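You operate a simulated robot arm through the tools that you are given. There is no shell and no other tool. Be economical: measure what you need, move in short steps, check, and stop when the job is done.

Carry out the task below with a simulated two-armed robot. There is one attempt and no reset: what you move stays moved.

Task
Take the blue tape and put it in the green tray. Turn the freezer dial to 4. Switch the upper power switch off. Turn the speed dial to 4. Switch the middle red switch off. Take the padlock on the tread of the blue step and put it away on the padlock shelf. Pick up the carton from the stop-bar end of the drawer bench with one hand, pass it to the other hand and put it on the packing bench in front of the small totes. Open the right freezer lid. Any order will do. Set down upright: carton.

Only the result counts: the job must be done as asked and must still hold three seconds after the hand-in. Knocking over, shifting, dropping, spilling or breaking anything else fails it. A push-on lid holds only when it is set on centred and level and pressed home; a screw cap is set on level and turned clockwise until tight.

Robot
Two 7-joint arms with fingered hands on one trunk, on a base that drives. Base frame: it is fixed to the floor where the robot stands at the start and does not move with it; the origin is under the middle of the robot, x ahead of it, y to its left, z up; the surface under the hand at the start is at about z = 220. Lengths are in mm, angles in degrees, forces in N, time in s.
The left shoulder is at the start at [110, 125, 922], the right one opposite. With the tool pointing down near the work surface each hand reaches from about 100 to 720 mm from the robot's upright axis, wherever it stands, measured 20 degrees to its own side. Places, roughly: blue tape (6x6x2 cm) [500, -100, 200]; carton [-2250, 3000, 750]; freezer dial [-2600, -4800, 300]; green tray (23x16x9 cm) [500, 3500, 900]; middle red switch [-7400, -3900, 400]; packing bench in front of the small totes [500, 2200, 900]; padlock (5x3x8 cm) [-9300, -2900, 600]; padlock shelf (17x29 cm) [-1960, 5380, 800]; right freezer lid [-2400, -5100, 800]; speed dial [-6800, -4000, 1000]; upper power switch [-6700, -4100, 1800]. Payload 4 kg a hand.
The TCP of each hand is the grasp point between the finger pads, 29 mm short of the fingertips. In the tool frame z runs along the fingers and y along their closing line. The gripper opens to 100 mm. The gripper's body begins 34 mm behind the TCP. The gripper is a hand of 5 fingers: y runs from the thumb to the fingers, the wrist lies at [-15, -105, -177] in the tool frame, and closing takes about 1.5 s.
Orientation is that of the tool frame in the base frame, as a unit quaternion [x, y, z, w]. With the fingers straight down and the wrist toward the robot, the tool's x, y and z point along [0, 1, 0], [1, 0, 0] and [0, 0, -1] of the base frame.

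Tools
- The arms move only by the tool arm_command. It takes "left_moves", "right_moves" or both (then of equal length, played together; a hand with none holds still); each is a list of rows, each an object (a shift or turn left out is 0, a gripper value left out holds the last) with "travel": the shift along the base's x, y, z in units of 50 mm (1.0 is 50 mm), a list of three; "rotation": the turn, a rotation vector about the base's x, y, z in units of 6 degrees (1.0 is 6 degrees), a list of three; "hand": the opening, from 0 (shut) to 1 (fully open). In form: [{"travel": [dx, dy, dz], "rotation": [rx, ry, rz], "hand": hand}, ...]. A call has 1 to 12 rows; each row shifts and turns the commanded pose from where the row before left it. A call with a number of a shift or a turn outside -1 to 1 is refused whole. A row lasts 0.2 s, in which the tool goes at most 50 mm and 8.6 degrees; a call with a longer step from one row to the next is refused whole, and so is a gripper value outside its range. A pose out of reach is approached as far as the arm can. The call stops where the force on the tool passes 40 N (or 10 N more than at its start, if that is more) or the arm is blocked; 0.2 s more then pass. The fingers move at their own pace (about 45 mm/s each) and stop on an object; they squeeze with about 27 N. The grip force told is the motor's: it shows also when the fingers shut on nothing. Time passes only in rows, and 0.2 s behind the last, so rows that do not move let the fingers close. The reply holds the time, the measured pose of the TCP, the force on the tool along the base axes, the opening and the grip force, in the units named above and with some noise, with the torque about the TCP (base axes, N m) and any sound that the robot's microphone picked up.
- Cameras (640 x 400 px; columns grow to the right, rows downward): "scene" is now at [190.7, -33.3, 1011.7]; the picture's right is [-0.52, -0.86, 0.00], its down [-0.75, 0.45, -0.48] and it looks along [0.41, -0.25, -0.88] (base axes); focal length 295 px, centre (320, 200). "left" rides on the left gripper at [-66, -86, -121] in its tool frame; the picture's right is [-0.76, -0.31, 0.58], its down [0.59, -0.70, 0.40] and it looks along [0.28, 0.64, 0.71] (tool axes); focal length 247 px, centre (320, 200). "right" rides on the right gripper at [66, -86, -121] in its tool frame; the picture's right is [-0.76, 0.31, -0.58], its down [-0.59, -0.70, 0.40] and it looks along [-0.28, 0.64, 0.71] (tool axes); focal length 247 px, centre (320, 200). There is no depth. A picture from a camera that has moved, and an enlarged one, comes with that camera's place and axes in the base frame and with its lens.
- grab_frame(camera): a new picture of that camera. No time passes.
- slide_trunk(by): slides the trunk up (or, below 0, down) by that many mm; the arms and the scene camera ride with it, the base frame stays. It gives what a move gives, with no picture.
- roll_base(legs): drives the robot by 1 to 6 legs, each [ahead, turn to the left] in mm and degrees, along the robot's own axes; the way and the turn of a leg run together, so that a leg with both is an arc; at most 1500 mm and 180 degrees a leg. The arms and the cameras ride along, it lands a little off, and it stops where it bumps. It gives what a move gives.
- hand_shape(shape, hand): the hand has 5 fingers and takes this shape, open, in about a second: jaw (thumb against the fingers, like two jaws); tri (thumb and two fingers); tip (a fingertip pinch); poke (one finger out to press); point (the index stretched); flat (the hand flat); cup (the hand cupped); fist (a fist). The gripper value then closes the fingers along that shape, each until it touches; the sizes above hold for jaw. It gives what a move gives, with no picture.
- head_to(pan, tilt): turns the head with the scene camera to pan (to the left, within 80 degrees either way) and tilt (down, from -29 to 69), counted from straight ahead of the robot. It gives what a move gives.
- enlarge(camera, box): a new picture of the part [left, top, right, bottom] of that camera's present view, enlarged. No time passes.
- job_done(): hands the job in; it is judged then, once.

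Work in short steps. Places have to be worked out from the pictures, the camera data and where the tool is seen: move nearer, look again, correct. Check each grasp and each placing, and mend what went wrong. You have 186 turns and 174 pictures in all, those below and enlarged ones among them. Open the grippers and draw the arms clear of the work before you hand the job in, unless the task says otherwise; then end with one line.

The tools are called after "Emit:" by a JSON object that holds its "op" and its "data". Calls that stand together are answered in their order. arm_command: Moves the arms, as the interface text tells. Its arguments: {"type":"object","properties":{"left_moves":{"type":"array","items":{"type":"object","properties":{"travel":{"type":"array","items":{"type":"number"}},"rotation":{"type":"array","items":{"type":"number"}},"hand":{"type":"number"}}}},"right_moves":{"type":"array","items":{"type":"object","properties":{"travel":{"type":"array","items":{"type":"number"}},"rotation":{"type":"array","items":{"type":"number"}},"hand":{"type":"number"}}}}},"required":[]} The other tools are called the same way: slide_trunk (by) slides the trunk up or down; hand_shape (shape, hand) gives the hand a shape; roll_base (legs) drives the base; head_to (pan, tilt) turns the head that bears the scene camera; grab_frame (camera) takes a picture; enlarge (camera, box) takes an enlarged picture of a part of a camera's view; job_done () hands the job in.

At the start:

```text
time: 0.0
left_position: [312.0, 11.9, 426.0]
left_orientation: [0.707, 0.707, 0.0, 0.0]
left_ft_force: [0.0, -0.5, 0.2]
left_ft_torque: [-0.01, 0.01, -0.01]
left_gripper_width: 99.9
left_grip_force: 0.1
left_shape: jaw
right_position: [474.5, -406.2, 438.5]
right_orientation: [0.707, 0.707, 0.0, -0.001]
right_ft_force: [0.1, -0.1, 0.5]
right_ft_torque: [0.01, 0.02, -0.03]
right_gripper_width: 99.9
right_grip_force: 0.1
right_shape: jaw
trunk travel left (down, up): [-125.0, 622.0]
robot x, y, heading: [-1.2, 3.8, -0.1]
head pan, tilt: [-31.0, 61.1]
```

scene: 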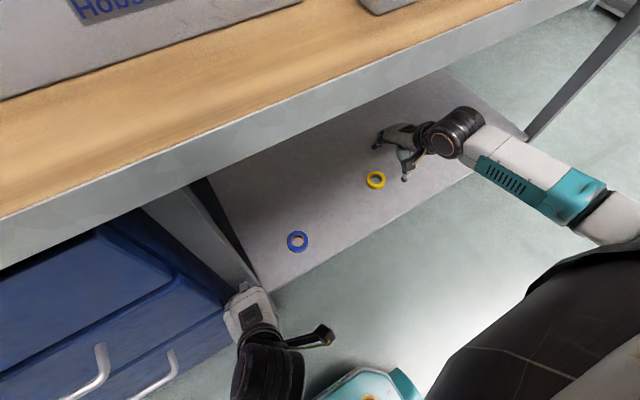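
right: 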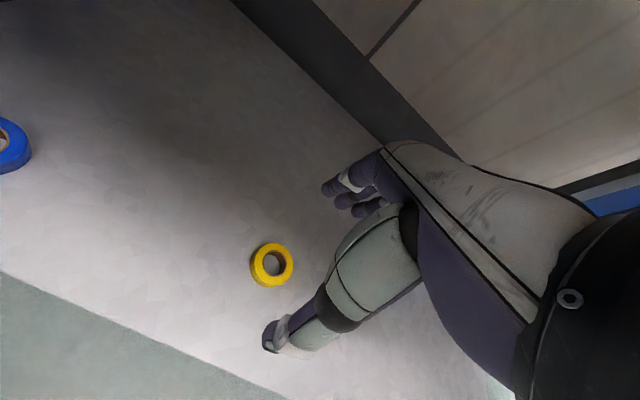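
left: 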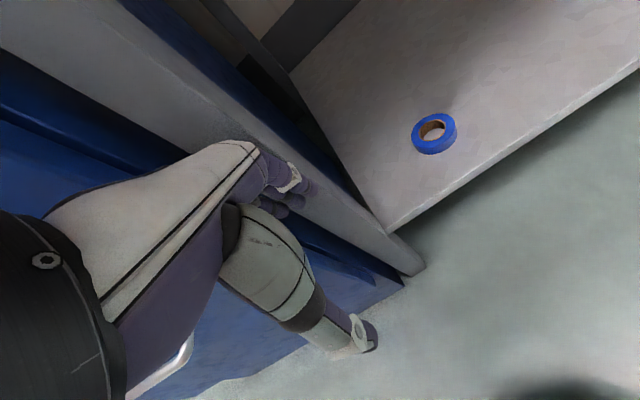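

The two views put the blue tape at about (476, -135) on the surface at z≈220. I'll bring the open right hand over it at height and look.

Emit:
{"op": "arm_command", "data": {"right_moves": [{"travel": [0, 0.9, 0], "hand": 1}, {"travel": [0, 0.9, 0]}, {"travel": [0, 0.9, 0]}, {"travel": [0, 0.9, 0]}, {"travel": [0, 0.9, -0.5]}, {"travel": [0, 0.9, -0.7]}]}}

Emit:
{"op": "grab_frame", "data": {"camera": "right"}}

Emit:
{"op": "head_to", "data": {"pan": 0, "tilt": 20}}

Emit:
{"op": "grab_frame", "data": {"camera": "scene"}}

```text
refused: row 5 steps farther than a row can; nothing moved
```

```text
170 pictures are left
camera right: at [388.6, -340.1, 558.8], right [0.31, -0.76, 0.58], down [-0.7, -0.59, -0.4], along [0.64, -0.28, -0.71], focal length 247 px, centre (320, 200)
```

right: 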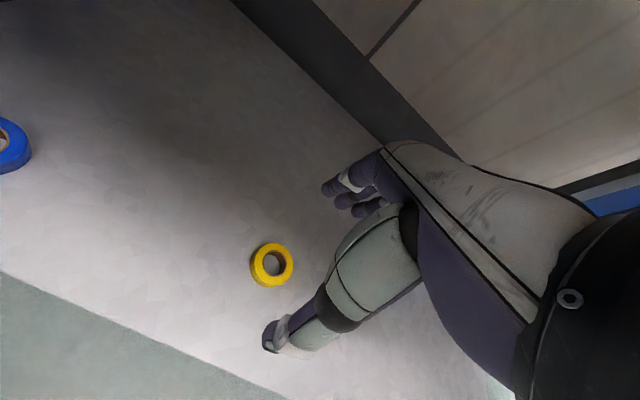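

```text
time: 1.1
left_position: [311.5, 11.5, 428.0]
left_orientation: [0.707, 0.707, 0.0, 0.0]
left_ft_force: [-0.8, -0.2, -0.6]
left_ft_torque: [-0.01, 0.01, 0.03]
left_gripper_width: 100.0
left_grip_force: 0.0
left_shape: jaw
right_position: [475.4, -406.0, 438.4]
right_orientation: [0.707, 0.707, 0.0, 0.0]
right_ft_force: [0.2, 0.4, 0.6]
right_ft_torque: [-0.06, -0.02, -0.01]
right_gripper_width: 99.6
right_grip_force: 0.0
right_shape: jaw
trunk travel left (down, up): [-125.0, 622.0]
robot x, y, heading: [2.2, -0.0, -0.1]
head pan, tilt: [0.0, 20.0]
```

```text
169 pictures are left
camera scene: at [227.7, 0.4, 1071.0], right [0.0, -1.0, 0.0], down [-0.34, 0.0, -0.94], along [0.94, 0.0, -0.34], focal length 295 px, centre (320, 200)
```

scene: 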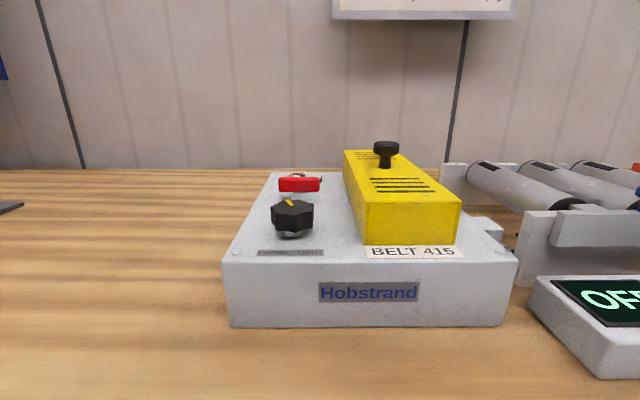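

A row may move only 50 mm in total, so I redo the move with smaller steps.

Emit:
{"op": "arm_command", "data": {"right_moves": [{"travel": [0, 0.9, 0], "hand": 1}, {"travel": [0, 0.9, 0]}, {"travel": [0, 0.9, 0]}, {"travel": [0, 0.9, 0]}, {"travel": [0, 0.9, 0]}, {"travel": [0, 0.9, 0]}, {"travel": [0, 0, -0.9]}, {"travel": [0, 0, -0.9]}]}}

Emit:
{"op": "grab_frame", "data": {"camera": "right"}}

```text
time: 2.9
left_position: [312.2, 11.9, 426.2]
left_orientation: [0.707, 0.707, -0.001, 0.0]
left_ft_force: [-0.2, -0.2, -0.9]
left_ft_torque: [0.02, 0.0, -0.02]
left_gripper_width: 99.8
left_grip_force: 0.1
left_shape: jaw
right_position: [473.5, -136.3, 350.3]
right_orientation: [0.707, 0.707, 0.0, 0.0]
right_ft_force: [-0.2, -0.2, 0.5]
right_ft_torque: [0.0, -0.01, 0.01]
right_gripper_width: 99.8
right_grip_force: 0.0
right_shape: jaw
trunk travel left (down, up): [-125.0, 622.0]
robot x, y, heading: [-2.0, 1.2, -0.0]
head pan, tilt: [0.0, 20.0]
```

```text
168 pictures are left
camera right: at [388.0, -70.1, 470.6], right [0.31, -0.76, 0.58], down [-0.7, -0.59, -0.4], along [0.64, -0.28, -0.71], focal length 247 px, centre (320, 200)
```

right: 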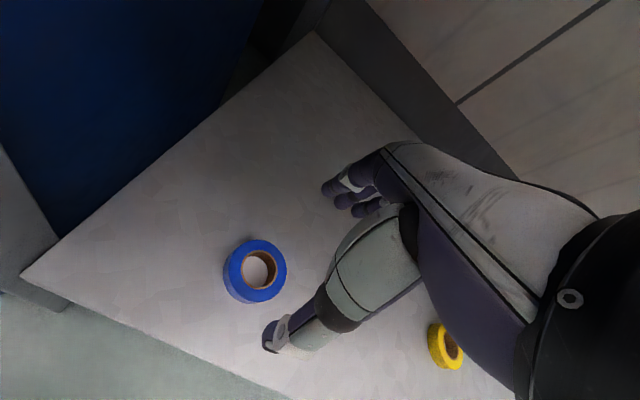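

Tape centre computes to (476, -132). I descend to about z=254 and close.

Emit:
{"op": "arm_command", "data": {"right_moves": [{"travel": [0.05, 0.08, -0.7]}, {"travel": [0, 0, -0.7]}, {"travel": [0, 0, -0.5]}, {"hand": 0}, {}, {}, {}, {}, {}, {}]}}

Emit:
{"op": "grab_frame", "data": {"camera": "right"}}

```text
time: 5.1
left_position: [312.2, 12.1, 425.3]
left_orientation: [0.707, 0.707, 0.0, 0.0]
left_ft_force: [0.5, 0.5, 0.0]
left_ft_torque: [-0.01, 0.03, -0.02]
left_gripper_width: 99.7
left_grip_force: 0.1
left_shape: jaw
right_position: [475.5, -132.4, 256.6]
right_orientation: [0.707, 0.707, 0.001, 0.0]
right_ft_force: [-0.6, 1.6, -0.6]
right_ft_torque: [0.01, 0.0, 0.04]
right_gripper_width: 54.0
right_grip_force: 27.6
right_shape: jaw
trunk travel left (down, up): [-125.0, 622.0]
robot x, y, heading: [4.3, -0.1, -0.1]
head pan, tilt: [0.0, 20.0]
```

```text
167 pictures are left
camera right: at [389.3, -66.8, 377.0], right [0.31, -0.76, 0.58], down [-0.7, -0.59, -0.4], along [0.64, -0.28, -0.71], focal length 247 px, centre (320, 200)
```

right: 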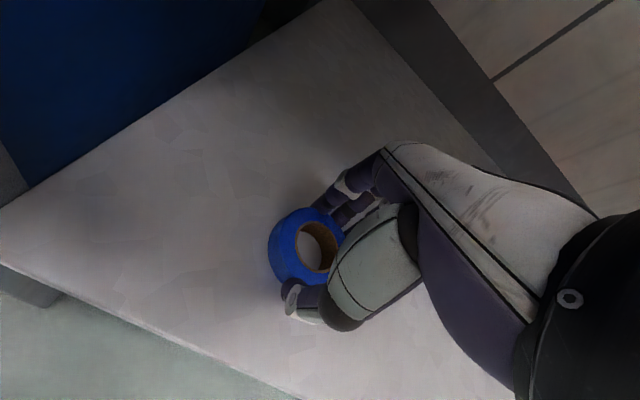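

The tape is held (54 mm width, 27 N). I lift it and then back out from under the bench.

Emit:
{"op": "arm_command", "data": {"right_moves": [{"travel": [0, 0, 0.8]}, {"travel": [0, 0, 0.8]}, {"travel": [-0.8, 0, 0]}, {"travel": [-0.8, 0, 0]}]}}

Emit:
{"op": "roll_base", "data": {"legs": [[-700, 0]]}}

Emit:
{"op": "grab_frame", "data": {"camera": "scene"}}

Emit:
{"op": "grab_frame", "data": {"camera": "right"}}

```text
time: 6.1
left_position: [312.7, 12.6, 426.7]
left_orientation: [0.707, 0.708, 0.0, 0.0]
left_ft_force: [0.5, 1.1, -0.3]
left_ft_torque: [0.0, 0.02, 0.0]
left_gripper_width: 99.9
left_grip_force: 0.1
left_shape: jaw
right_position: [396.0, -133.7, 333.5]
right_orientation: [0.707, 0.707, -0.001, 0.001]
right_ft_force: [-0.2, 0.1, -0.8]
right_ft_torque: [0.01, 0.02, -0.04]
right_gripper_width: 53.8
right_grip_force: 27.6
right_shape: jaw
trunk travel left (down, up): [-125.0, 622.0]
robot x, y, heading: [0.0, -2.4, -0.1]
head pan, tilt: [0.0, 20.0]
```

```text
time: 9.8
left_position: [-369.6, 12.5, 427.4]
left_orientation: [0.706, 0.708, 0.0, 0.0]
left_ft_force: [-0.2, 0.4, 0.4]
left_ft_torque: [-0.01, 0.01, 0.02]
left_gripper_width: 99.7
left_grip_force: 0.1
left_shape: jaw
right_position: [-283.6, -132.6, 333.9]
right_orientation: [0.707, 0.708, 0.0, 0.0]
right_ft_force: [-0.6, -0.5, -1.2]
right_ft_torque: [0.0, 0.0, -0.01]
right_gripper_width: 53.7
right_grip_force: 27.2
right_shape: jaw
trunk travel left (down, up): [-125.0, 622.0]
robot x, y, heading: [-679.0, -2.8, 0.3]
head pan, tilt: [0.0, 20.0]
```

```text
166 pictures are left
camera scene: at [-453.0, 0.4, 1071.1], right [0.0, -1.0, 0.0], down [-0.34, 0.0, -0.94], along [0.94, 0.0, -0.34], focal length 295 px, centre (320, 200)
```

scene: 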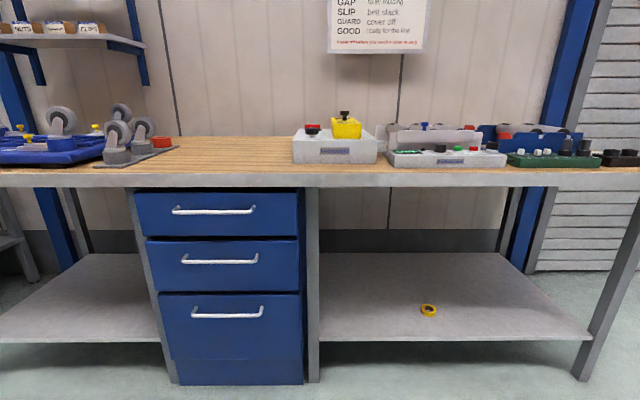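

```text
165 pictures are left
camera right: at [-369.6, -67.5, 454.5], right [0.31, -0.76, 0.58], down [-0.7, -0.59, -0.4], along [0.64, -0.28, -0.71], focal length 247 px, centre (320, 200)
```

right: 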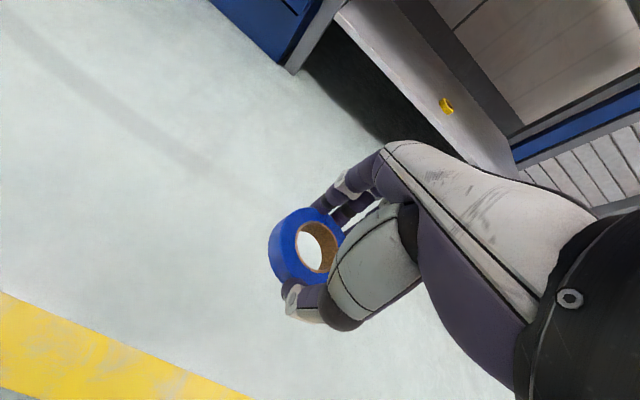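

Clear of the bench with the tape held. I raise the trunk to bench-working height, turn left to face +y and look along the route.

Emit:
{"op": "slide_trunk", "data": {"by": 500}}

Emit:
{"op": "roll_base", "data": {"legs": [[0, 90]]}}

Emit:
{"op": "grab_frame", "data": {"camera": "scene"}}

```text
refused: 500 is not a number from -400 to 400
```

```text
time: 14.0
left_position: [-671.7, 311.7, 427.9]
left_orientation: [0.033, 0.999, 0.0, 0.0]
left_ft_force: [-1.2, -0.2, -0.2]
left_ft_torque: [0.0, -0.02, 0.01]
left_gripper_width: 99.6
left_grip_force: 0.1
left_shape: jaw
right_position: [-521.8, 387.7, 332.8]
right_orientation: [0.034, 0.999, 0.0, -0.001]
right_ft_force: [-0.4, 0.7, 0.2]
right_ft_torque: [0.0, -0.01, -0.04]
right_gripper_width: 53.9
right_grip_force: 26.9
right_shape: jaw
trunk travel left (down, up): [-125.0, 622.0]
robot x, y, heading: [-680.5, 1.2, 86.0]
head pan, tilt: [0.0, 20.0]
```

```text
164 pictures are left
camera scene: at [-664.8, 226.8, 1071.1], right [1.0, -0.07, 0.0], down [-0.02, -0.34, -0.94], along [0.06, 0.94, -0.34], focal length 295 px, centre (320, 200)
```

scene: 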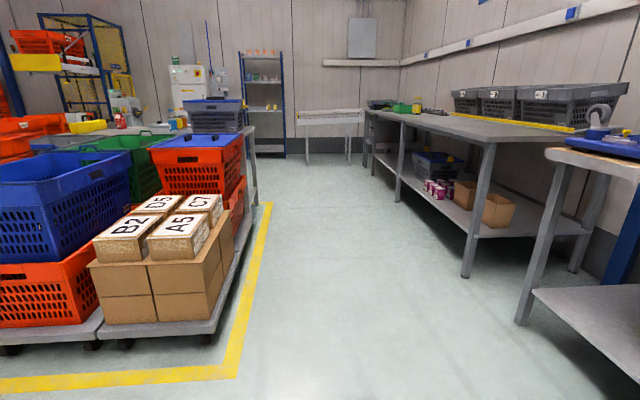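

The aisle ahead is clear and heading 86° drifts usefully toward x≈-440. I raise the trunk 400 and drive to about y=3450, then turn to face the bench.

Emit:
{"op": "slide_trunk", "data": {"by": 400}}

Emit:
{"op": "roll_base", "data": {"legs": [[1500, 0], [1500, 0], [420, 0], [0, -86]]}}

Emit:
{"op": "grab_frame", "data": {"camera": "scene"}}

```text
time: 17.8
left_position: [-678.1, 314.6, 825.5]
left_orientation: [0.032, 0.999, 0.002, -0.005]
left_ft_force: [-0.4, -1.4, -0.4]
left_ft_torque: [-0.01, 0.02, -0.01]
left_gripper_width: 99.9
left_grip_force: 0.1
left_shape: jaw
right_position: [-521.7, 387.1, 733.5]
right_orientation: [0.034, 0.999, 0.0, 0.001]
right_ft_force: [-0.8, -0.4, -0.4]
right_ft_torque: [0.04, -0.03, 0.01]
right_gripper_width: 54.0
right_grip_force: 27.4
right_shape: jaw
trunk travel left (down, up): [-525.0, 222.0]
robot x, y, heading: [-677.9, 0.1, 86.2]
head pan, tilt: [0.0, 20.0]
```

```text
time: 38.6
left_position: [-139.8, 3487.0, 824.2]
left_orientation: [0.71, 0.704, 0.004, -0.004]
left_ft_force: [0.0, -0.6, 0.8]
left_ft_torque: [0.03, 0.02, -0.01]
left_gripper_width: 100.0
left_grip_force: 0.0
left_shape: jaw
right_position: [-59.4, 3333.2, 734.8]
right_orientation: [0.712, 0.702, 0.0, 0.0]
right_ft_force: [0.4, -0.3, -0.2]
right_ft_torque: [0.0, 0.01, 0.01]
right_gripper_width: 53.7
right_grip_force: 27.1
right_shape: jaw
trunk travel left (down, up): [-525.0, 222.0]
robot x, y, heading: [-453.8, 3470.5, -0.7]
head pan, tilt: [0.0, 20.0]
```

```text
163 pictures are left
camera scene: at [-328.1, 3470.4, 1481.4], right [-0.01, -1.0, 0.0], down [-0.34, 0.0, -0.94], along [0.94, -0.01, -0.34], focal length 295 px, centre (320, 200)
```

scene: 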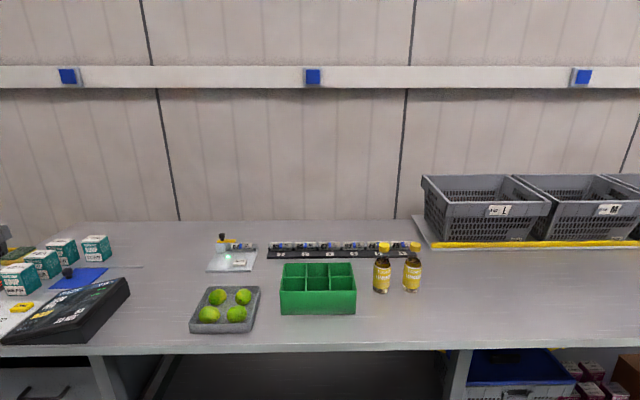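

The green tray has six compartments, with front edge at about x≈404, centre (484, 3475) and bench top z≈848. I raise the arms and drive in to bench distance.

Emit:
{"op": "slide_trunk", "data": {"by": 200}}

Emit:
{"op": "arm_command", "data": {"right_moves": [{"travel": [0, 0, 0.9]}, {"travel": [0, 0, 0.9]}, {"travel": [0, 0, 0.9]}, {"travel": [-0.5, 0, 0.8]}], "left_moves": [{"travel": [0, 0.7, 0.7]}, {"travel": [0, 0.7, 0.7]}, {"travel": [0, 0.7, 0.7]}, {"travel": [0, 0.7, 0.7]}]}}

Emit:
{"op": "roll_base", "data": {"legs": [[370, 0.7]]}}

Emit:
{"op": "head_to", "data": {"pan": 0, "tilt": 50}}

Emit:
{"op": "grab_frame", "data": {"camera": "scene"}}

Emit:
{"op": "grab_frame", "data": {"camera": "right"}}

```text
time: 40.8
left_position: [-134.2, 3534.1, 1012.9]
left_orientation: [0.707, 0.706, 0.039, -0.031]
left_ft_force: [0.2, 0.4, 0.5]
left_ft_torque: [0.0, -0.04, -0.03]
left_gripper_width: 99.8
left_grip_force: 0.0
left_shape: jaw
right_position: [-58.0, 3333.5, 932.6]
right_orientation: [0.712, 0.702, 0.0, 0.0]
right_ft_force: [1.1, -0.2, -0.1]
right_ft_torque: [0.03, -0.01, 0.02]
right_gripper_width: 53.7
right_grip_force: 27.3
right_shape: jaw
trunk travel left (down, up): [-725.0, 22.0]
robot x, y, heading: [-455.0, 3469.5, -0.7]
head pan, tilt: [0.0, 20.0]
```

```text
time: 41.8
left_position: [-141.6, 3627.6, 1163.8]
left_orientation: [0.71, 0.704, 0.003, -0.004]
left_ft_force: [-0.5, 0.0, -0.7]
left_ft_torque: [-0.06, 0.03, -0.02]
left_gripper_width: 99.9
left_grip_force: 0.0
left_shape: jaw
right_position: [-82.2, 3334.9, 1108.0]
right_orientation: [0.711, 0.703, 0.0, 0.0]
right_ft_force: [-0.1, -0.3, -0.1]
right_ft_torque: [-0.01, 0.0, -0.01]
right_gripper_width: 54.0
right_grip_force: 27.2
right_shape: jaw
trunk travel left (down, up): [-725.0, 22.0]
robot x, y, heading: [-451.1, 3469.6, -0.6]
head pan, tilt: [0.0, 20.0]
```

```text
time: 44.1
left_position: [219.8, 3632.3, 1163.5]
left_orientation: [0.705, 0.709, 0.004, -0.005]
left_ft_force: [-0.1, -1.0, 0.0]
left_ft_torque: [0.02, 0.03, 0.01]
left_gripper_width: 100.3
left_grip_force: 0.1
left_shape: jaw
right_position: [283.0, 3337.1, 1106.8]
right_orientation: [0.707, 0.707, 0.0, -0.001]
right_ft_force: [0.7, 0.0, -1.1]
right_ft_torque: [-0.01, 0.01, 0.03]
right_gripper_width: 53.7
right_grip_force: 27.0
right_shape: jaw
trunk travel left (down, up): [-725.0, 22.0]
robot x, y, heading: [-91.0, 3467.9, 0.3]
head pan, tilt: [0.0, 20.0]
```

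```text
time: 45.0
left_position: [219.3, 3630.8, 1162.3]
left_orientation: [0.706, 0.708, 0.005, -0.005]
left_ft_force: [0.1, 0.5, -0.5]
left_ft_torque: [0.01, -0.02, 0.02]
left_gripper_width: 100.0
left_grip_force: 0.1
left_shape: jaw
right_position: [281.1, 3338.3, 1107.0]
right_orientation: [0.706, 0.708, 0.0, -0.001]
right_ft_force: [-0.3, 0.2, -0.5]
right_ft_torque: [0.0, 0.0, 0.01]
right_gripper_width: 53.8
right_grip_force: 27.4
right_shape: jaw
trunk travel left (down, up): [-725.0, 22.0]
robot x, y, heading: [-94.5, 3464.8, 0.5]
head pan, tilt: [0.0, 50.0]
```

```text
162 pictures are left
camera scene: at [12.1, 3470.1, 1636.3], right [0.0, -1.0, 0.0], down [-0.77, 0.0, -0.64], along [0.64, 0.0, -0.77], focal length 295 px, centre (320, 200)
```

scene: 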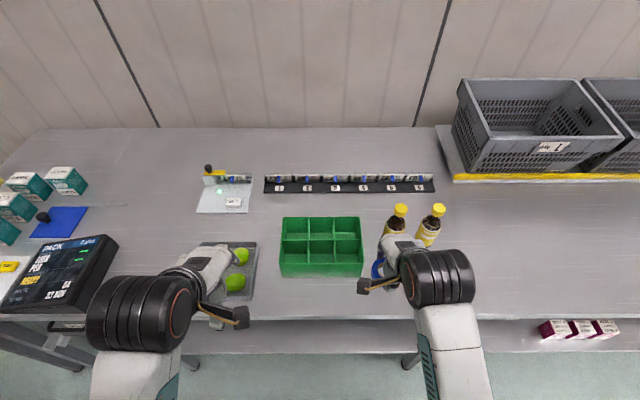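

```text
161 pictures are left
camera right: at [195.6, 3403.3, 1227.9], right [0.31, -0.76, 0.58], down [-0.7, -0.59, -0.4], along [0.64, -0.28, -0.71], focal length 247 px, centre (320, 200)
```

right: 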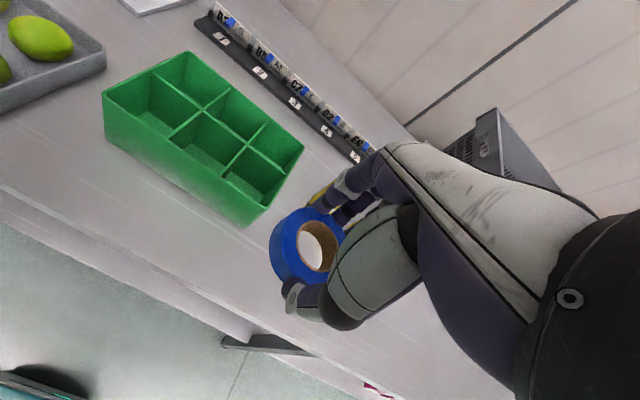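

Two-view triangulation gives the tray divider top z≈947, compartments about 71 mm wide, and the front-middle compartment centre at (408, 3467). I move the tape above it and check.

Emit:
{"op": "arm_command", "data": {"right_moves": [{"travel": [0.64, 0.64, 0]}, {"travel": [0.64, 0.64, 0]}, {"travel": [0.64, 0.64, 0]}, {"travel": [0.62, 0.66, 0]}, {"travel": [0, 0, -0.9]}, {"travel": [0, 0, -0.9]}]}}

Emit:
{"op": "grab_frame", "data": {"camera": "right"}}

Emit:
{"op": "grab_frame", "data": {"camera": "left"}}

```text
time: 46.6
left_position: [219.7, 3631.1, 1163.6]
left_orientation: [0.705, 0.709, 0.005, -0.005]
left_ft_force: [-0.2, -0.8, -0.2]
left_ft_torque: [-0.04, -0.01, 0.05]
left_gripper_width: 99.7
left_grip_force: 0.1
left_shape: jaw
right_position: [411.5, 3398.5, 1000.6]
right_orientation: [0.71, 0.701, -0.041, 0.041]
right_ft_force: [-0.3, -0.4, -0.1]
right_ft_torque: [-0.02, 0.03, -0.01]
right_gripper_width: 53.9
right_grip_force: 26.7
right_shape: jaw
trunk travel left (down, up): [-725.0, 22.0]
robot x, y, heading: [-92.2, 3469.4, -0.1]
head pan, tilt: [0.0, 50.0]
stopped in row 6 (right hand): the arm was blocked; the commanded pose is now the measured one
```

```text
160 pictures are left
camera right: at [325.9, 3479.6, 1112.0], right [0.3, -0.69, 0.66], down [-0.71, -0.62, -0.33], along [0.64, -0.37, -0.67], focal length 247 px, centre (320, 200)
```

right: 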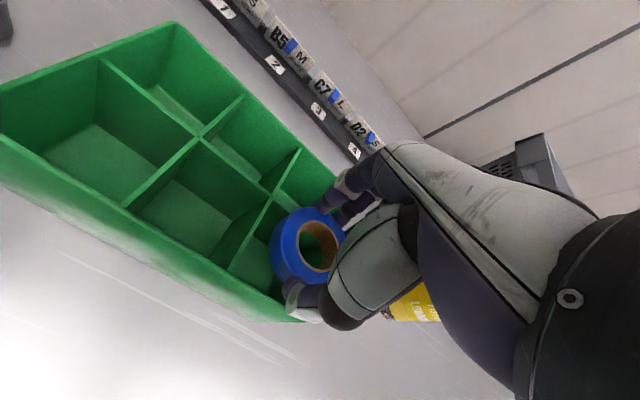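

```text
159 pictures are left
camera left: at [132.9, 3562.8, 1283.7], right [-0.3, -0.75, -0.59], down [-0.71, 0.59, -0.39], along [0.64, 0.3, -0.71], focal length 247 px, centre (320, 200)
```

left: 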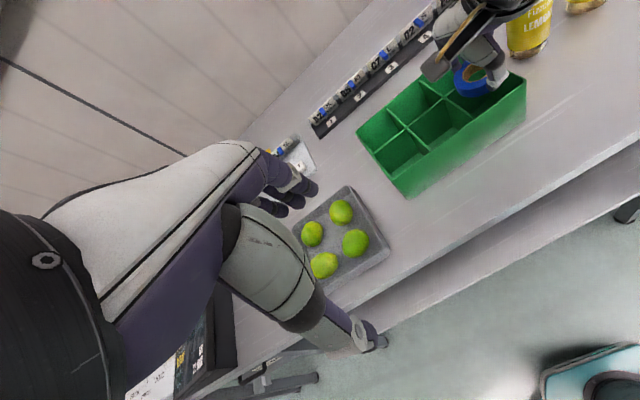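

The arm stopped short, but it ended over the front-right compartment (centre ≈(408, 3396)) with a 6.7° tilt. I level the hand there and use that compartment.

Emit:
{"op": "arm_command", "data": {"right_moves": [{"rotation": [0.55, 0, 0]}, {"rotation": [0.55, 0, 0]}, {}]}}

Emit:
{"op": "grab_frame", "data": {"camera": "right"}}

Emit:
{"op": "grab_frame", "data": {"camera": "scene"}}

```text
time: 47.4
left_position: [219.7, 3630.9, 1162.3]
left_orientation: [0.706, 0.709, 0.004, -0.004]
left_ft_force: [-1.2, -0.2, 0.6]
left_ft_torque: [0.02, -0.03, 0.06]
left_gripper_width: 99.9
left_grip_force: 0.0
left_shape: jaw
right_position: [411.4, 3402.2, 999.9]
right_orientation: [0.712, 0.702, -0.001, -0.002]
right_ft_force: [0.1, -0.1, -0.3]
right_ft_torque: [-0.03, -0.02, 0.0]
right_gripper_width: 54.0
right_grip_force: 27.3
right_shape: jaw
trunk travel left (down, up): [-725.0, 22.0]
robot x, y, heading: [-91.4, 3468.2, 0.5]
head pan, tilt: [0.0, 50.0]
```

```text
158 pictures are left
camera right: at [325.8, 3468.1, 1121.1], right [0.3, -0.76, 0.58], down [-0.71, -0.58, -0.4], along [0.64, -0.29, -0.71], focal length 247 px, centre (320, 200)
```

right: 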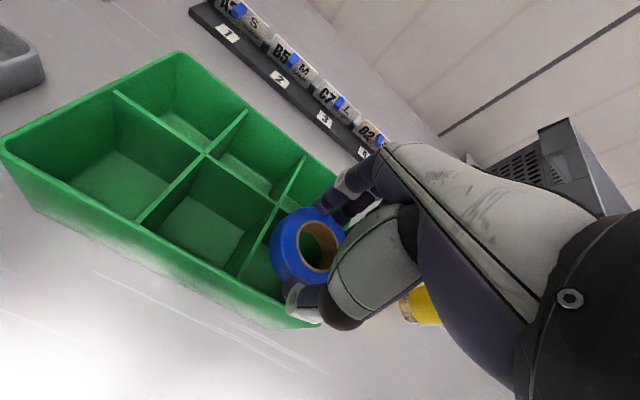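

```text
157 pictures are left
camera scene: at [12.1, 3470.5, 1636.2], right [0.0, -1.0, 0.0], down [-0.77, 0.0, -0.64], along [0.64, 0.0, -0.77], focal length 295 px, centre (320, 200)
```

scene: 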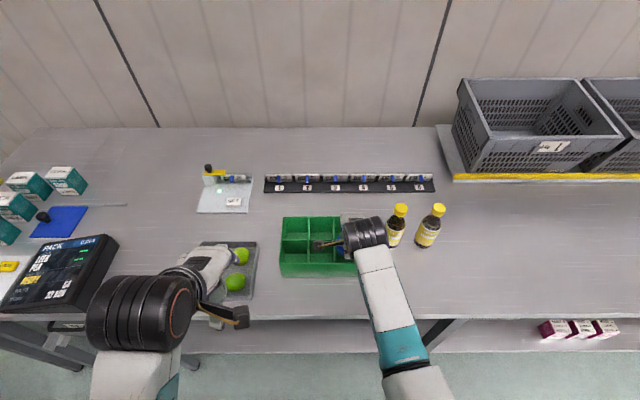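

Level now, and the tape sits over the front-right compartment. I nudge to its centre, lower so the tape's bottom is just inside, and look.

Emit:
{"op": "arm_command", "data": {"right_moves": [{"travel": [-0.06, -0.1, -0.15]}, {"travel": [0, 0, -0.2]}, {}]}}

Emit:
{"op": "enlarge", "data": {"camera": "right", "box": [160, 130, 400, 350]}}

Emit:
{"op": "enlarge", "data": {"camera": "left", "box": [340, 20, 560, 200]}}

```text
time: 48.2
left_position: [220.5, 3629.8, 1163.3]
left_orientation: [0.705, 0.709, 0.005, -0.005]
left_ft_force: [0.3, -0.1, 0.2]
left_ft_torque: [-0.01, 0.02, 0.02]
left_gripper_width: 99.8
left_grip_force: 0.0
left_shape: jaw
right_position: [409.3, 3397.6, 983.1]
right_orientation: [0.712, 0.703, 0.0, 0.0]
right_ft_force: [-0.1, 0.2, 0.5]
right_ft_torque: [0.03, -0.04, 0.01]
right_gripper_width: 53.6
right_grip_force: 26.9
right_shape: jaw
trunk travel left (down, up): [-725.0, 22.0]
robot x, y, heading: [-91.8, 3466.1, 0.2]
head pan, tilt: [0.0, 50.0]
```

```text
1.82 times, centred on (280, 240) of right
camera zoom: at [323.9, 3463.1, 1103.7], right [0.3, -0.76, 0.58], down [-0.71, -0.58, -0.4], along [0.64, -0.29, -0.71], focal length 449 px, centre (393, 127)
```

zoom: 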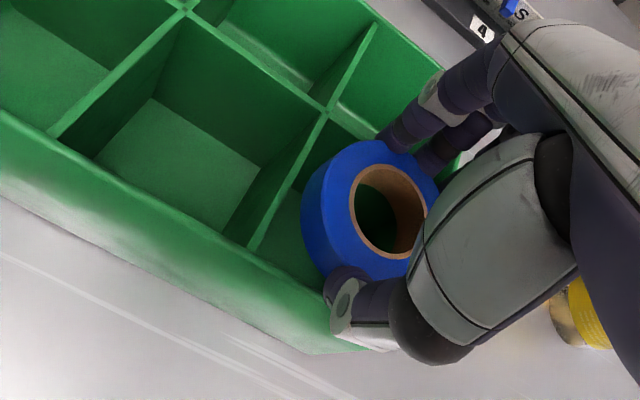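

```text
2.22 times, centred on (450, 110) of left
camera zoom: at [133.2, 3562.8, 1283.6], right [-0.3, -0.75, -0.59], down [-0.71, 0.59, -0.39], along [0.64, 0.3, -0.71], focal length 549 px, centre (31, 400)
```

zoom: 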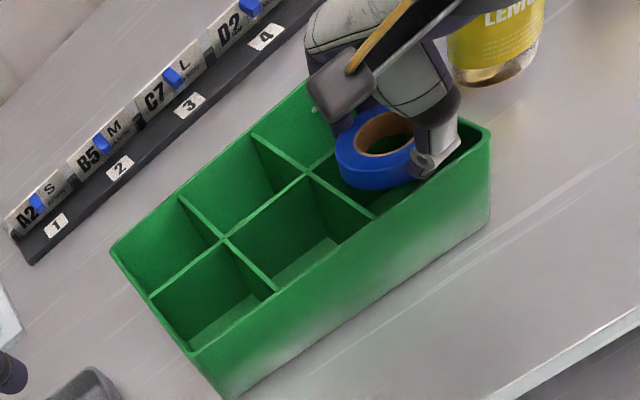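

The tape is centred over the compartment. I lower 5 mm more and release gently.

Emit:
{"op": "arm_command", "data": {"right_moves": [{"travel": [0, 0, -0.1]}, {}, {"hand": 0.75}, {}, {}, {}, {}, {}]}}

Emit:
{"op": "arm_command", "data": {"right_moves": [{"travel": [0, 0, 0.9]}, {"travel": [0, 0, 0.9]}, {"travel": [-0.9, 0, 0]}, {"travel": [-0.9, 0, 0]}]}}

Emit:
{"op": "grab_frame", "data": {"camera": "scene"}}

```text
time: 50.0
left_position: [220.5, 3631.3, 1163.6]
left_orientation: [0.705, 0.709, 0.004, -0.004]
left_ft_force: [0.7, -0.4, 0.5]
left_ft_torque: [-0.03, -0.02, 0.01]
left_gripper_width: 99.8
left_grip_force: 0.0
left_shape: jaw
right_position: [409.0, 3396.5, 978.0]
right_orientation: [0.712, 0.703, 0.0, -0.001]
right_ft_force: [-0.2, 0.5, -0.3]
right_ft_torque: [0.01, -0.01, -0.02]
right_gripper_width: 74.5
right_grip_force: 0.0
right_shape: jaw
trunk travel left (down, up): [-725.0, 22.0]
robot x, y, heading: [-91.1, 3470.7, 0.2]
head pan, tilt: [0.0, 50.0]
```

```text
time: 51.0
left_position: [218.8, 3630.6, 1163.6]
left_orientation: [0.705, 0.709, 0.004, -0.005]
left_ft_force: [-0.5, 0.3, 0.3]
left_ft_torque: [0.01, 0.0, -0.01]
left_gripper_width: 100.1
left_grip_force: 0.2
left_shape: jaw
right_position: [318.9, 3390.7, 1067.6]
right_orientation: [0.712, 0.703, -0.001, 0.004]
right_ft_force: [0.0, 0.5, 0.1]
right_ft_torque: [0.02, 0.0, 0.02]
right_gripper_width: 75.1
right_grip_force: 0.1
right_shape: jaw
trunk travel left (down, up): [-725.0, 22.0]
robot x, y, heading: [-92.8, 3472.8, 0.2]
head pan, tilt: [0.0, 50.0]
```

```text
154 pictures are left
camera scene: at [10.8, 3470.2, 1636.3], right [0.0, -1.0, 0.0], down [-0.77, 0.0, -0.64], along [0.64, 0.0, -0.77], focal length 295 px, centre (320, 200)
```

scene: 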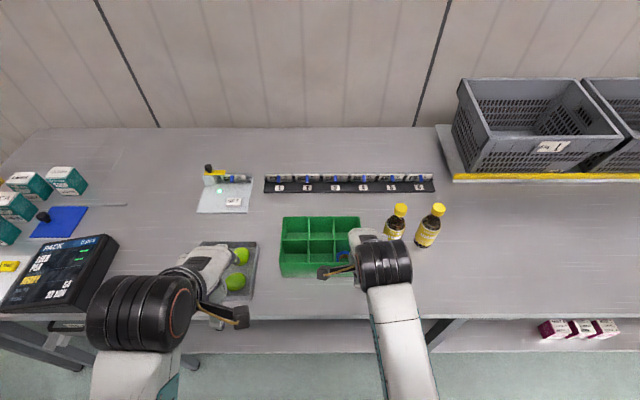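

I back off from the bench and look to confirm the tape, then turn toward the drawer bench.

Emit:
{"op": "roll_base", "data": {"legs": [[-450, 0]]}}

Emit:
{"op": "enlarge", "data": {"camera": "scene", "box": [220, 30, 420, 155]}}

Emit:
{"op": "head_to", "data": {"pan": 0, "tilt": 25}}

Emit:
{"op": "roll_base", "data": {"legs": [[0, 178]]}}

Emit:
{"op": "grab_frame", "data": {"camera": "scene"}}

```text
time: 53.7
left_position: [-228.8, 3630.5, 1163.3]
left_orientation: [0.705, 0.709, 0.004, -0.004]
left_ft_force: [1.4, 0.5, 0.4]
left_ft_torque: [0.0, 0.0, 0.02]
left_gripper_width: 100.0
left_grip_force: 0.1
left_shape: jaw
right_position: [-129.8, 3392.2, 1065.3]
right_orientation: [0.711, 0.703, -0.003, 0.002]
right_ft_force: [0.3, 0.1, -1.2]
right_ft_torque: [0.0, -0.02, -0.03]
right_gripper_width: 74.7
right_grip_force: 0.0
right_shape: jaw
trunk travel left (down, up): [-725.0, 22.0]
robot x, y, heading: [-540.2, 3470.2, -0.2]
head pan, tilt: [0.0, 50.0]
```

```text
3.20 times, centred on (320, 92) of scene
camera zoom: at [-436.9, 3469.6, 1636.3], right [0.0, -1.0, 0.0], down [-0.77, 0.0, -0.64], along [0.64, 0.0, -0.77], focal length 943 px, centre (320, 544)
```

zoom: 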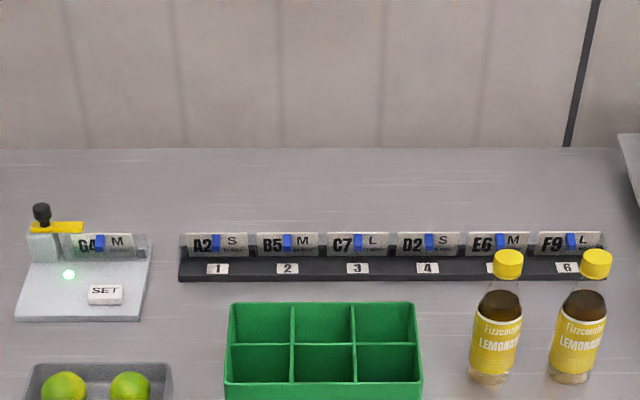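

```text
time: 54.6
left_position: [-227.8, 3630.9, 1163.5]
left_orientation: [0.705, 0.709, 0.005, -0.004]
left_ft_force: [0.3, 0.4, -1.0]
left_ft_torque: [-0.02, 0.0, -0.01]
left_gripper_width: 99.9
left_grip_force: 0.2
left_shape: jaw
right_position: [-129.3, 3390.8, 1065.0]
right_orientation: [0.711, 0.703, -0.004, 0.002]
right_ft_force: [0.7, 0.1, -0.1]
right_ft_torque: [0.0, 0.0, -0.01]
right_gripper_width: 74.7
right_grip_force: 0.0
right_shape: jaw
trunk travel left (down, up): [-725.0, 22.0]
robot x, y, heading: [-536.3, 3468.5, 0.1]
head pan, tilt: [0.0, 25.0]
```

```text
time: 62.5
left_position: [-857.2, 3318.5, 1162.5]
left_orientation: [-0.696, 0.718, -0.005, -0.004]
left_ft_force: [0.8, 0.1, 0.3]
left_ft_torque: [0.02, 0.0, -0.02]
left_gripper_width: 99.8
left_grip_force: 0.0
left_shape: jaw
right_position: [-948.1, 3561.6, 1064.6]
right_orientation: [-0.69, 0.723, 0.003, 0.004]
right_ft_force: [0.7, -0.8, -0.3]
right_ft_torque: [-0.01, 0.03, -0.04]
right_gripper_width: 75.0
right_grip_force: 0.0
right_shape: jaw
trunk travel left (down, up): [-725.0, 22.0]
robot x, y, heading: [-542.6, 3467.2, 178.2]
head pan, tilt: [0.0, 25.0]
```

```text
152 pictures are left
camera scene: at [-657.9, 3474.3, 1673.7], right [0.03, 1.0, 0.0], down [0.42, -0.01, -0.91], along [-0.91, 0.03, -0.42], focal length 295 px, centre (320, 200)
```

scene: 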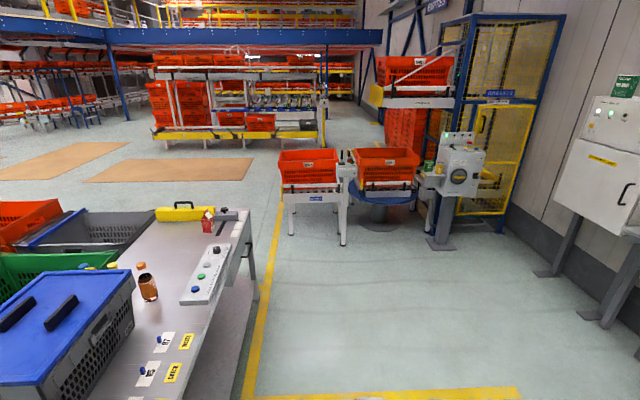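

The carton appears as the small red box at the far end of the drawer bench, around (-2340, 2810). I drive parallel to the bench and turn to face it.

Emit:
{"op": "roll_base", "data": {"legs": [[900, 2], [870, 0], [0, 90]]}}

Emit:
{"op": "head_to", "data": {"pan": 0, "tilt": 45}}

Emit:
{"op": "grab_frame", "data": {"camera": "scene"}}

```text
time: 75.4
left_position: [-2142.8, 3190.1, 1163.8]
left_orientation: [1.0, 0.007, 0.007, 0.0]
left_ft_force: [0.8, 0.8, -0.2]
left_ft_torque: [0.01, 0.0, 0.02]
left_gripper_width: 99.8
left_grip_force: 0.0
left_shape: jaw
right_position: [-2382.1, 3089.6, 1066.1]
right_orientation: [1.0, -0.002, -0.005, 0.0]
right_ft_force: [-0.2, 0.3, 0.4]
right_ft_torque: [-0.03, 0.01, 0.03]
right_gripper_width: 74.8
right_grip_force: 0.2
right_shape: jaw
trunk travel left (down, up): [-725.0, 22.0]
robot x, y, heading: [-2311.7, 3501.2, -89.7]
head pan, tilt: [0.0, 25.0]
```

```text
time: 76.2
left_position: [-2144.1, 3190.0, 1163.2]
left_orientation: [1.0, 0.007, 0.006, 0.0]
left_ft_force: [-0.7, 0.7, -0.5]
left_ft_torque: [0.0, 0.0, -0.04]
left_gripper_width: 99.8
left_grip_force: 0.1
left_shape: jaw
right_position: [-2383.8, 3089.5, 1064.4]
right_orientation: [1.0, -0.001, -0.004, -0.001]
right_ft_force: [-0.2, -0.2, 0.5]
right_ft_torque: [-0.01, 0.01, 0.0]
right_gripper_width: 74.8
right_grip_force: 0.1
right_shape: jaw
trunk travel left (down, up): [-725.0, 22.0]
robot x, y, heading: [-2309.8, 3501.6, -89.3]
head pan, tilt: [0.0, 45.0]
```

```text
151 pictures are left
camera scene: at [-2307.2, 3393.7, 1643.2], right [-1.0, -0.01, 0.0], down [-0.01, 0.71, -0.71], along [0.01, -0.71, -0.71], focal length 295 px, centre (320, 200)
```

scene: 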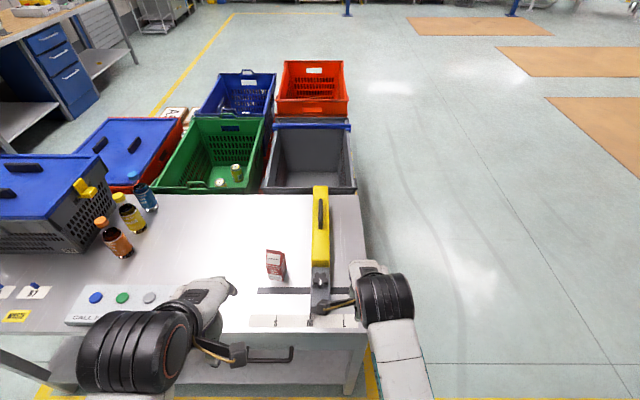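

The carton is the small red one at pixel (276,265). I take hand camera views to triangulate it.

Emit:
{"op": "grab_frame", "data": {"camera": "left"}}

Emit:
{"op": "grab_frame", "data": {"camera": "right"}}

Emit:
{"op": "enlarge", "data": {"camera": "scene", "box": [220, 220, 380, 320]}}

```text
150 pictures are left
camera left: at [-2213.0, 3274.9, 1283.5], right [-0.75, 0.3, -0.59], down [0.58, 0.71, -0.39], along [0.3, -0.64, -0.71], focal length 247 px, centre (320, 200)
```

left: 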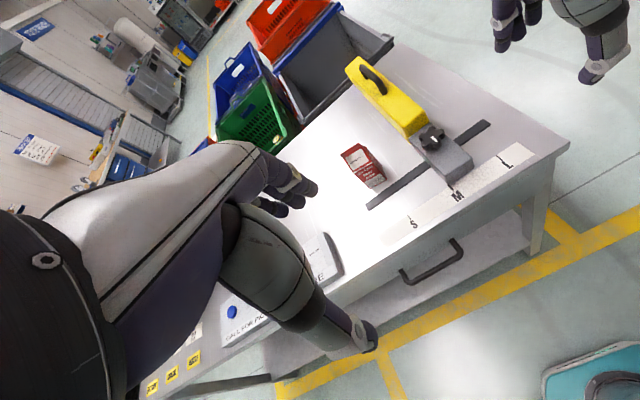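

```text
149 pictures are left
camera right: at [-2316.7, 3174.9, 1185.5], right [-0.75, -0.31, 0.58], down [-0.59, 0.71, -0.39], along [-0.29, -0.64, -0.71], focal length 247 px, centre (320, 200)
```

right: 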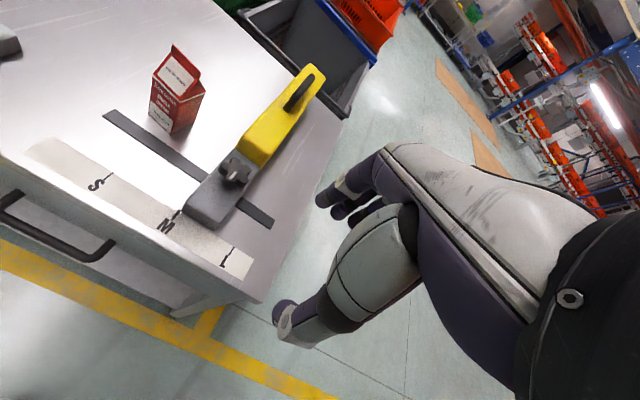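

```text
4.00 times, centred on (300, 270) of scene
camera zoom: at [-2307.2, 3393.7, 1643.2], right [-1.0, -0.01, 0.0], down [-0.01, 0.71, -0.71], along [0.01, -0.71, -0.71], focal length 1179 px, centre (400, -80)
```

zoom: 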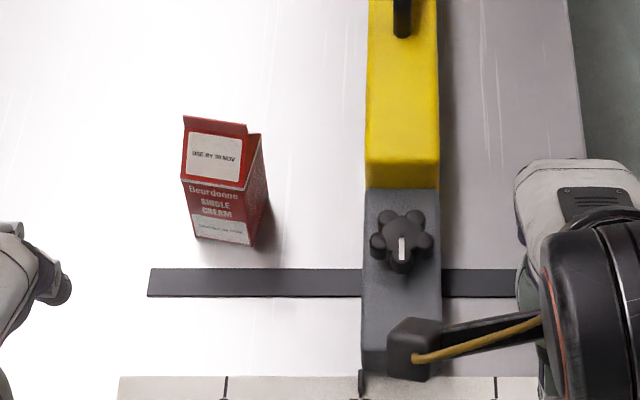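

Triangulation: carton base about 45×45 mm centred near (-2153, 2870), table z≈767, height ≈130 with its ridge along x. Plan: the left hand takes it from the left side (closing along y), then the right hand takes it from above. First I turn the left hand to point right and 25° down.

Emit:
{"op": "arm_command", "data": {"left_moves": [{"rotation": [0, 0.985, 0], "hand": 1}, {"rotation": [0, 0.985, 0]}, {"rotation": [0, 0.985, 0]}, {"rotation": [0, 0.985, 0]}, {"rotation": [0, 0.985, 0]}, {"rotation": [0, 0.985, 0]}, {"rotation": [0, 0.985, 0]}, {"rotation": [0, 0.985, 0]}, {"rotation": [0, 0.985, 0]}, {"rotation": [0, 0.985, 0]}, {"rotation": [0, 0.985, 0]}]}}

Emit:
{"op": "roll_base", "data": {"legs": [[95, 0]]}}

Emit:
{"op": "grab_frame", "data": {"camera": "left"}}

Emit:
{"op": "grab_frame", "data": {"camera": "scene"}}

```text
time: 78.6
left_position: [-2142.4, 3190.8, 1163.1]
left_orientation: [0.846, 0.006, -0.533, -0.003]
left_ft_force: [-0.2, 0.6, 0.1]
left_ft_torque: [-0.02, 0.0, 0.03]
left_gripper_width: 100.0
left_grip_force: 0.2
left_shape: jaw
right_position: [-2382.4, 3089.8, 1065.3]
right_orientation: [1.0, -0.002, -0.004, 0.0]
right_ft_force: [0.8, 0.8, -0.9]
right_ft_torque: [0.02, 0.03, -0.03]
right_gripper_width: 75.1
right_grip_force: 0.0
right_shape: jaw
trunk travel left (down, up): [-725.0, 22.0]
robot x, y, heading: [-2307.2, 3499.0, -89.4]
head pan, tilt: [0.0, 45.0]
```

```text
time: 79.7
left_position: [-2143.9, 3095.2, 1163.7]
left_orientation: [0.847, 0.006, -0.532, -0.005]
left_ft_force: [1.0, 0.2, -0.7]
left_ft_torque: [-0.02, 0.0, -0.04]
left_gripper_width: 100.0
left_grip_force: 0.1
left_shape: jaw
right_position: [-2382.3, 2993.8, 1065.5]
right_orientation: [1.0, -0.002, -0.004, -0.001]
right_ft_force: [0.5, 0.0, 0.4]
right_ft_torque: [0.02, 0.02, -0.03]
right_gripper_width: 74.9
right_grip_force: 0.1
right_shape: jaw
trunk travel left (down, up): [-725.0, 22.0]
robot x, y, heading: [-2306.3, 3405.7, -89.2]
head pan, tilt: [0.0, 45.0]
```

```text
147 pictures are left
camera left: at [-2063.9, 3179.2, 1276.4], right [-0.85, 0.3, 0.44], down [-0.11, 0.71, -0.69], along [-0.52, -0.64, -0.57], focal length 247 px, centre (320, 200)
```

left: 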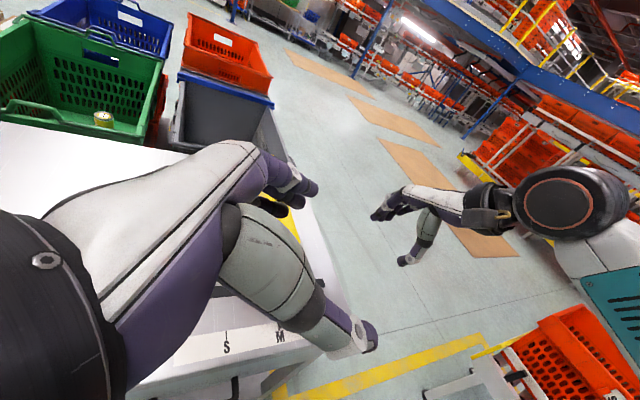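

```text
146 pictures are left
camera scene: at [-2306.2, 3297.6, 1643.1], right [-1.0, -0.01, 0.0], down [-0.01, 0.71, -0.71], along [0.01, -0.71, -0.71], focal length 295 px, centre (320, 200)
```

scene: 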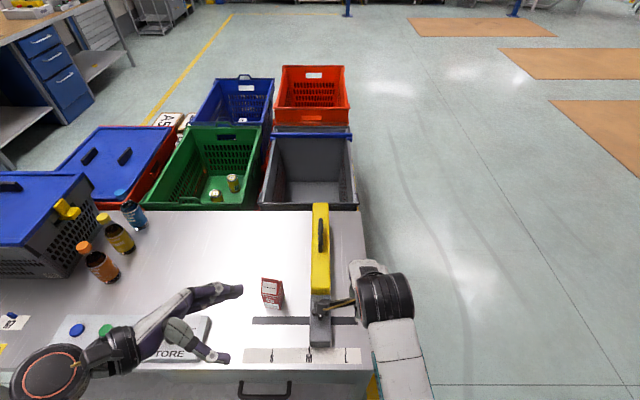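

The left hand is oriented well. I zoom in on the carton from this spot to refine its position.

Emit:
{"op": "enlarge", "data": {"camera": "scene", "box": [212, 250, 340, 330]}}

Emit:
{"op": "grab_frame", "data": {"camera": "right"}}

```text
5.00 times, centred on (276, 290) of scene
camera zoom: at [-2306.2, 3297.6, 1643.1], right [-1.0, -0.01, 0.0], down [-0.01, 0.71, -0.71], along [0.01, -0.71, -0.71], focal length 1474 px, centre (540, -250)
```

zoom: 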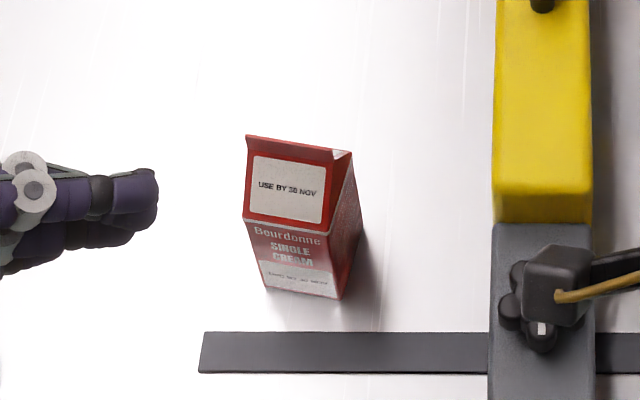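

```text
144 pictures are left
camera right: at [-2315.7, 3079.0, 1185.4], right [-0.75, -0.31, 0.58], down [-0.59, 0.71, -0.39], along [-0.29, -0.64, -0.71], focal length 247 px, centre (320, 200)
```

right: 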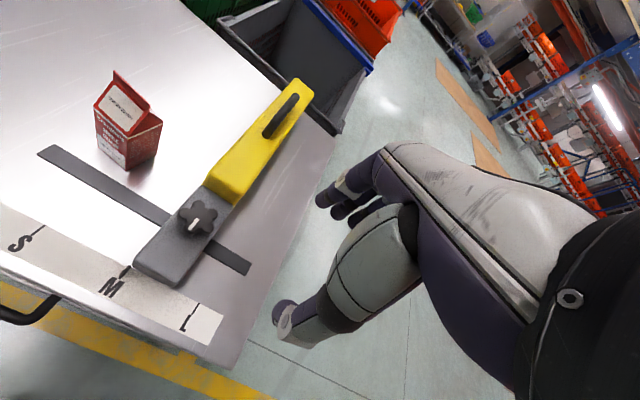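

Carton centre ≈(-2161, 2876), yawed about 10°, table ≈777, top ≈910. I move the left hand to a pre-grasp 110 mm to its left with matching yaw.

Emit:
{"op": "arm_command", "data": {"left_moves": [{"travel": [0.17, -0.48, -0.58], "rotation": [0, 0, -0.16]}, {"travel": [0.17, -0.48, -0.58], "rotation": [0, 0, -0.16]}, {"travel": [0.17, -0.48, -0.58], "rotation": [0, 0, -0.16]}, {"travel": [0.17, -0.48, -0.58], "rotation": [0, 0, -0.16]}, {"travel": [0.17, -0.48, -0.58], "rotation": [0, 0, -0.16]}, {"travel": [0.17, -0.48, -0.58], "rotation": [0, 0, -0.16]}, {"travel": [0.17, -0.48, -0.58], "rotation": [0, 0, -0.16]}, {"travel": [0.17, -0.48, -0.58], "rotation": [0, 0, -0.16]}, {"travel": [0.17, -0.48, -0.58], "rotation": [0, 0, -0.16]}, {"travel": [0.17, -0.48, -0.58], "rotation": [0, 0, -0.16]}]}}

Emit:
{"op": "grab_frame", "data": {"camera": "left"}}

Emit:
{"op": "enlarge", "data": {"camera": "scene", "box": [160, 210, 384, 350]}}

```text
time: 81.9
left_position: [-2098.7, 2927.9, 965.6]
left_orientation: [0.844, -0.062, -0.53, -0.046]
left_ft_force: [0.2, 1.4, 0.6]
left_ft_torque: [0.01, -0.01, 0.02]
left_gripper_width: 99.9
left_grip_force: 0.0
left_shape: jaw
left hand out of reach, approached as far as the arm can: row 8, 9, 10
right_position: [-2383.1, 2994.6, 1066.5]
right_orientation: [1.0, -0.001, -0.005, -0.001]
right_ft_force: [0.0, 0.0, -0.7]
right_ft_torque: [-0.01, -0.01, 0.05]
right_gripper_width: 74.8
right_grip_force: 0.0
right_shape: jaw
trunk travel left (down, up): [-725.0, 22.0]
robot x, y, heading: [-2308.1, 3405.6, -89.3]
head pan, tilt: [0.0, 45.0]
```

```text
143 pictures are left
camera left: at [-2008.0, 2998.9, 1078.1], right [-0.79, 0.43, 0.44], down [0.01, 0.72, -0.69], along [-0.61, -0.55, -0.57], focal length 247 px, centre (320, 200)
```

left: 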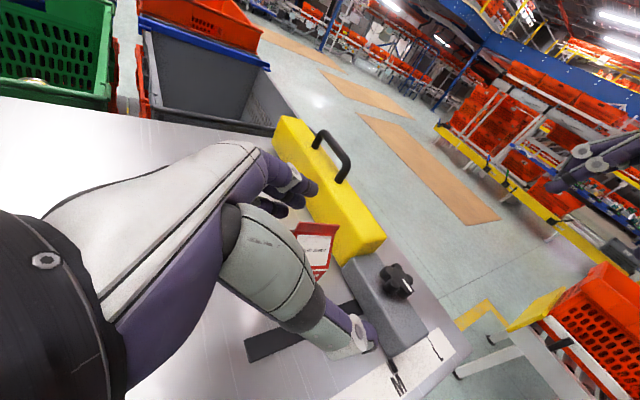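

```text
2.86 times, centred on (272, 280) of scene
camera zoom: at [-2306.3, 3299.3, 1643.2], right [-1.0, -0.01, 0.0], down [-0.01, 0.71, -0.71], along [0.01, -0.71, -0.71], focal length 842 px, centre (457, -29)
```

zoom: 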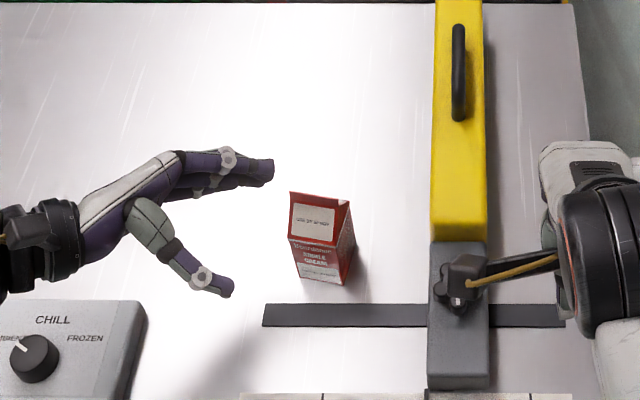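

The arm can't reach that low with the trunk this high. I lift the hand a little and lower the trunk by 250, then try again.

Emit:
{"op": "arm_command", "data": {"left_moves": [{"travel": [0.3, 0.3, 0.8]}, {"travel": [0.3, 0.3, 0.8]}, {"travel": [0, 0, 0.9]}, {"travel": [0, 0, 0.9]}, {"travel": [0, 0, 0.9]}], "right_moves": [{"travel": [0, 0, 0.9]}, {"travel": [0, 0, 0.9]}, {"travel": [0, 0, 0.9]}, {"travel": [0, 0, 0.9]}, {"travel": [0, 0, 0.9]}]}}

Emit:
{"op": "slide_trunk", "data": {"by": -230}}

```text
time: 83.2
left_position: [-2072.5, 2960.1, 1168.5]
left_orientation: [0.844, -0.065, -0.53, -0.049]
left_ft_force: [0.3, 0.3, 0.5]
left_ft_torque: [0.0, 0.0, -0.01]
left_gripper_width: 99.7
left_grip_force: 0.0
left_shape: jaw
right_position: [-2427.4, 2992.7, 1263.0]
right_orientation: [0.997, -0.014, -0.078, -0.007]
right_ft_force: [-0.5, -0.3, 0.6]
right_ft_torque: [0.04, -0.02, 0.02]
right_gripper_width: 74.8
right_grip_force: 0.1
right_shape: jaw
trunk travel left (down, up): [-725.0, 22.0]
robot x, y, heading: [-2303.8, 3405.9, -89.5]
head pan, tilt: [0.0, 45.0]
stopped in row 5 (right hand): the arm was blocked; the commanded pose is now the measured one
```

```text
time: 85.6
left_position: [-2072.9, 2959.5, 938.1]
left_orientation: [0.844, -0.066, -0.531, -0.048]
left_ft_force: [0.0, -0.3, 0.6]
left_ft_torque: [-0.02, 0.0, -0.03]
left_gripper_width: 99.6
left_grip_force: 0.1
left_shape: jaw
right_position: [-2444.3, 2992.2, 1029.9]
right_orientation: [0.994, -0.019, -0.105, -0.005]
right_ft_force: [1.0, -0.4, 0.4]
right_ft_torque: [0.03, 0.0, 0.02]
right_gripper_width: 74.9
right_grip_force: 0.1
right_shape: jaw
trunk travel left (down, up): [-495.0, 252.0]
robot x, y, heading: [-2307.0, 3406.1, -89.6]
head pan, tilt: [0.0, 45.0]
```

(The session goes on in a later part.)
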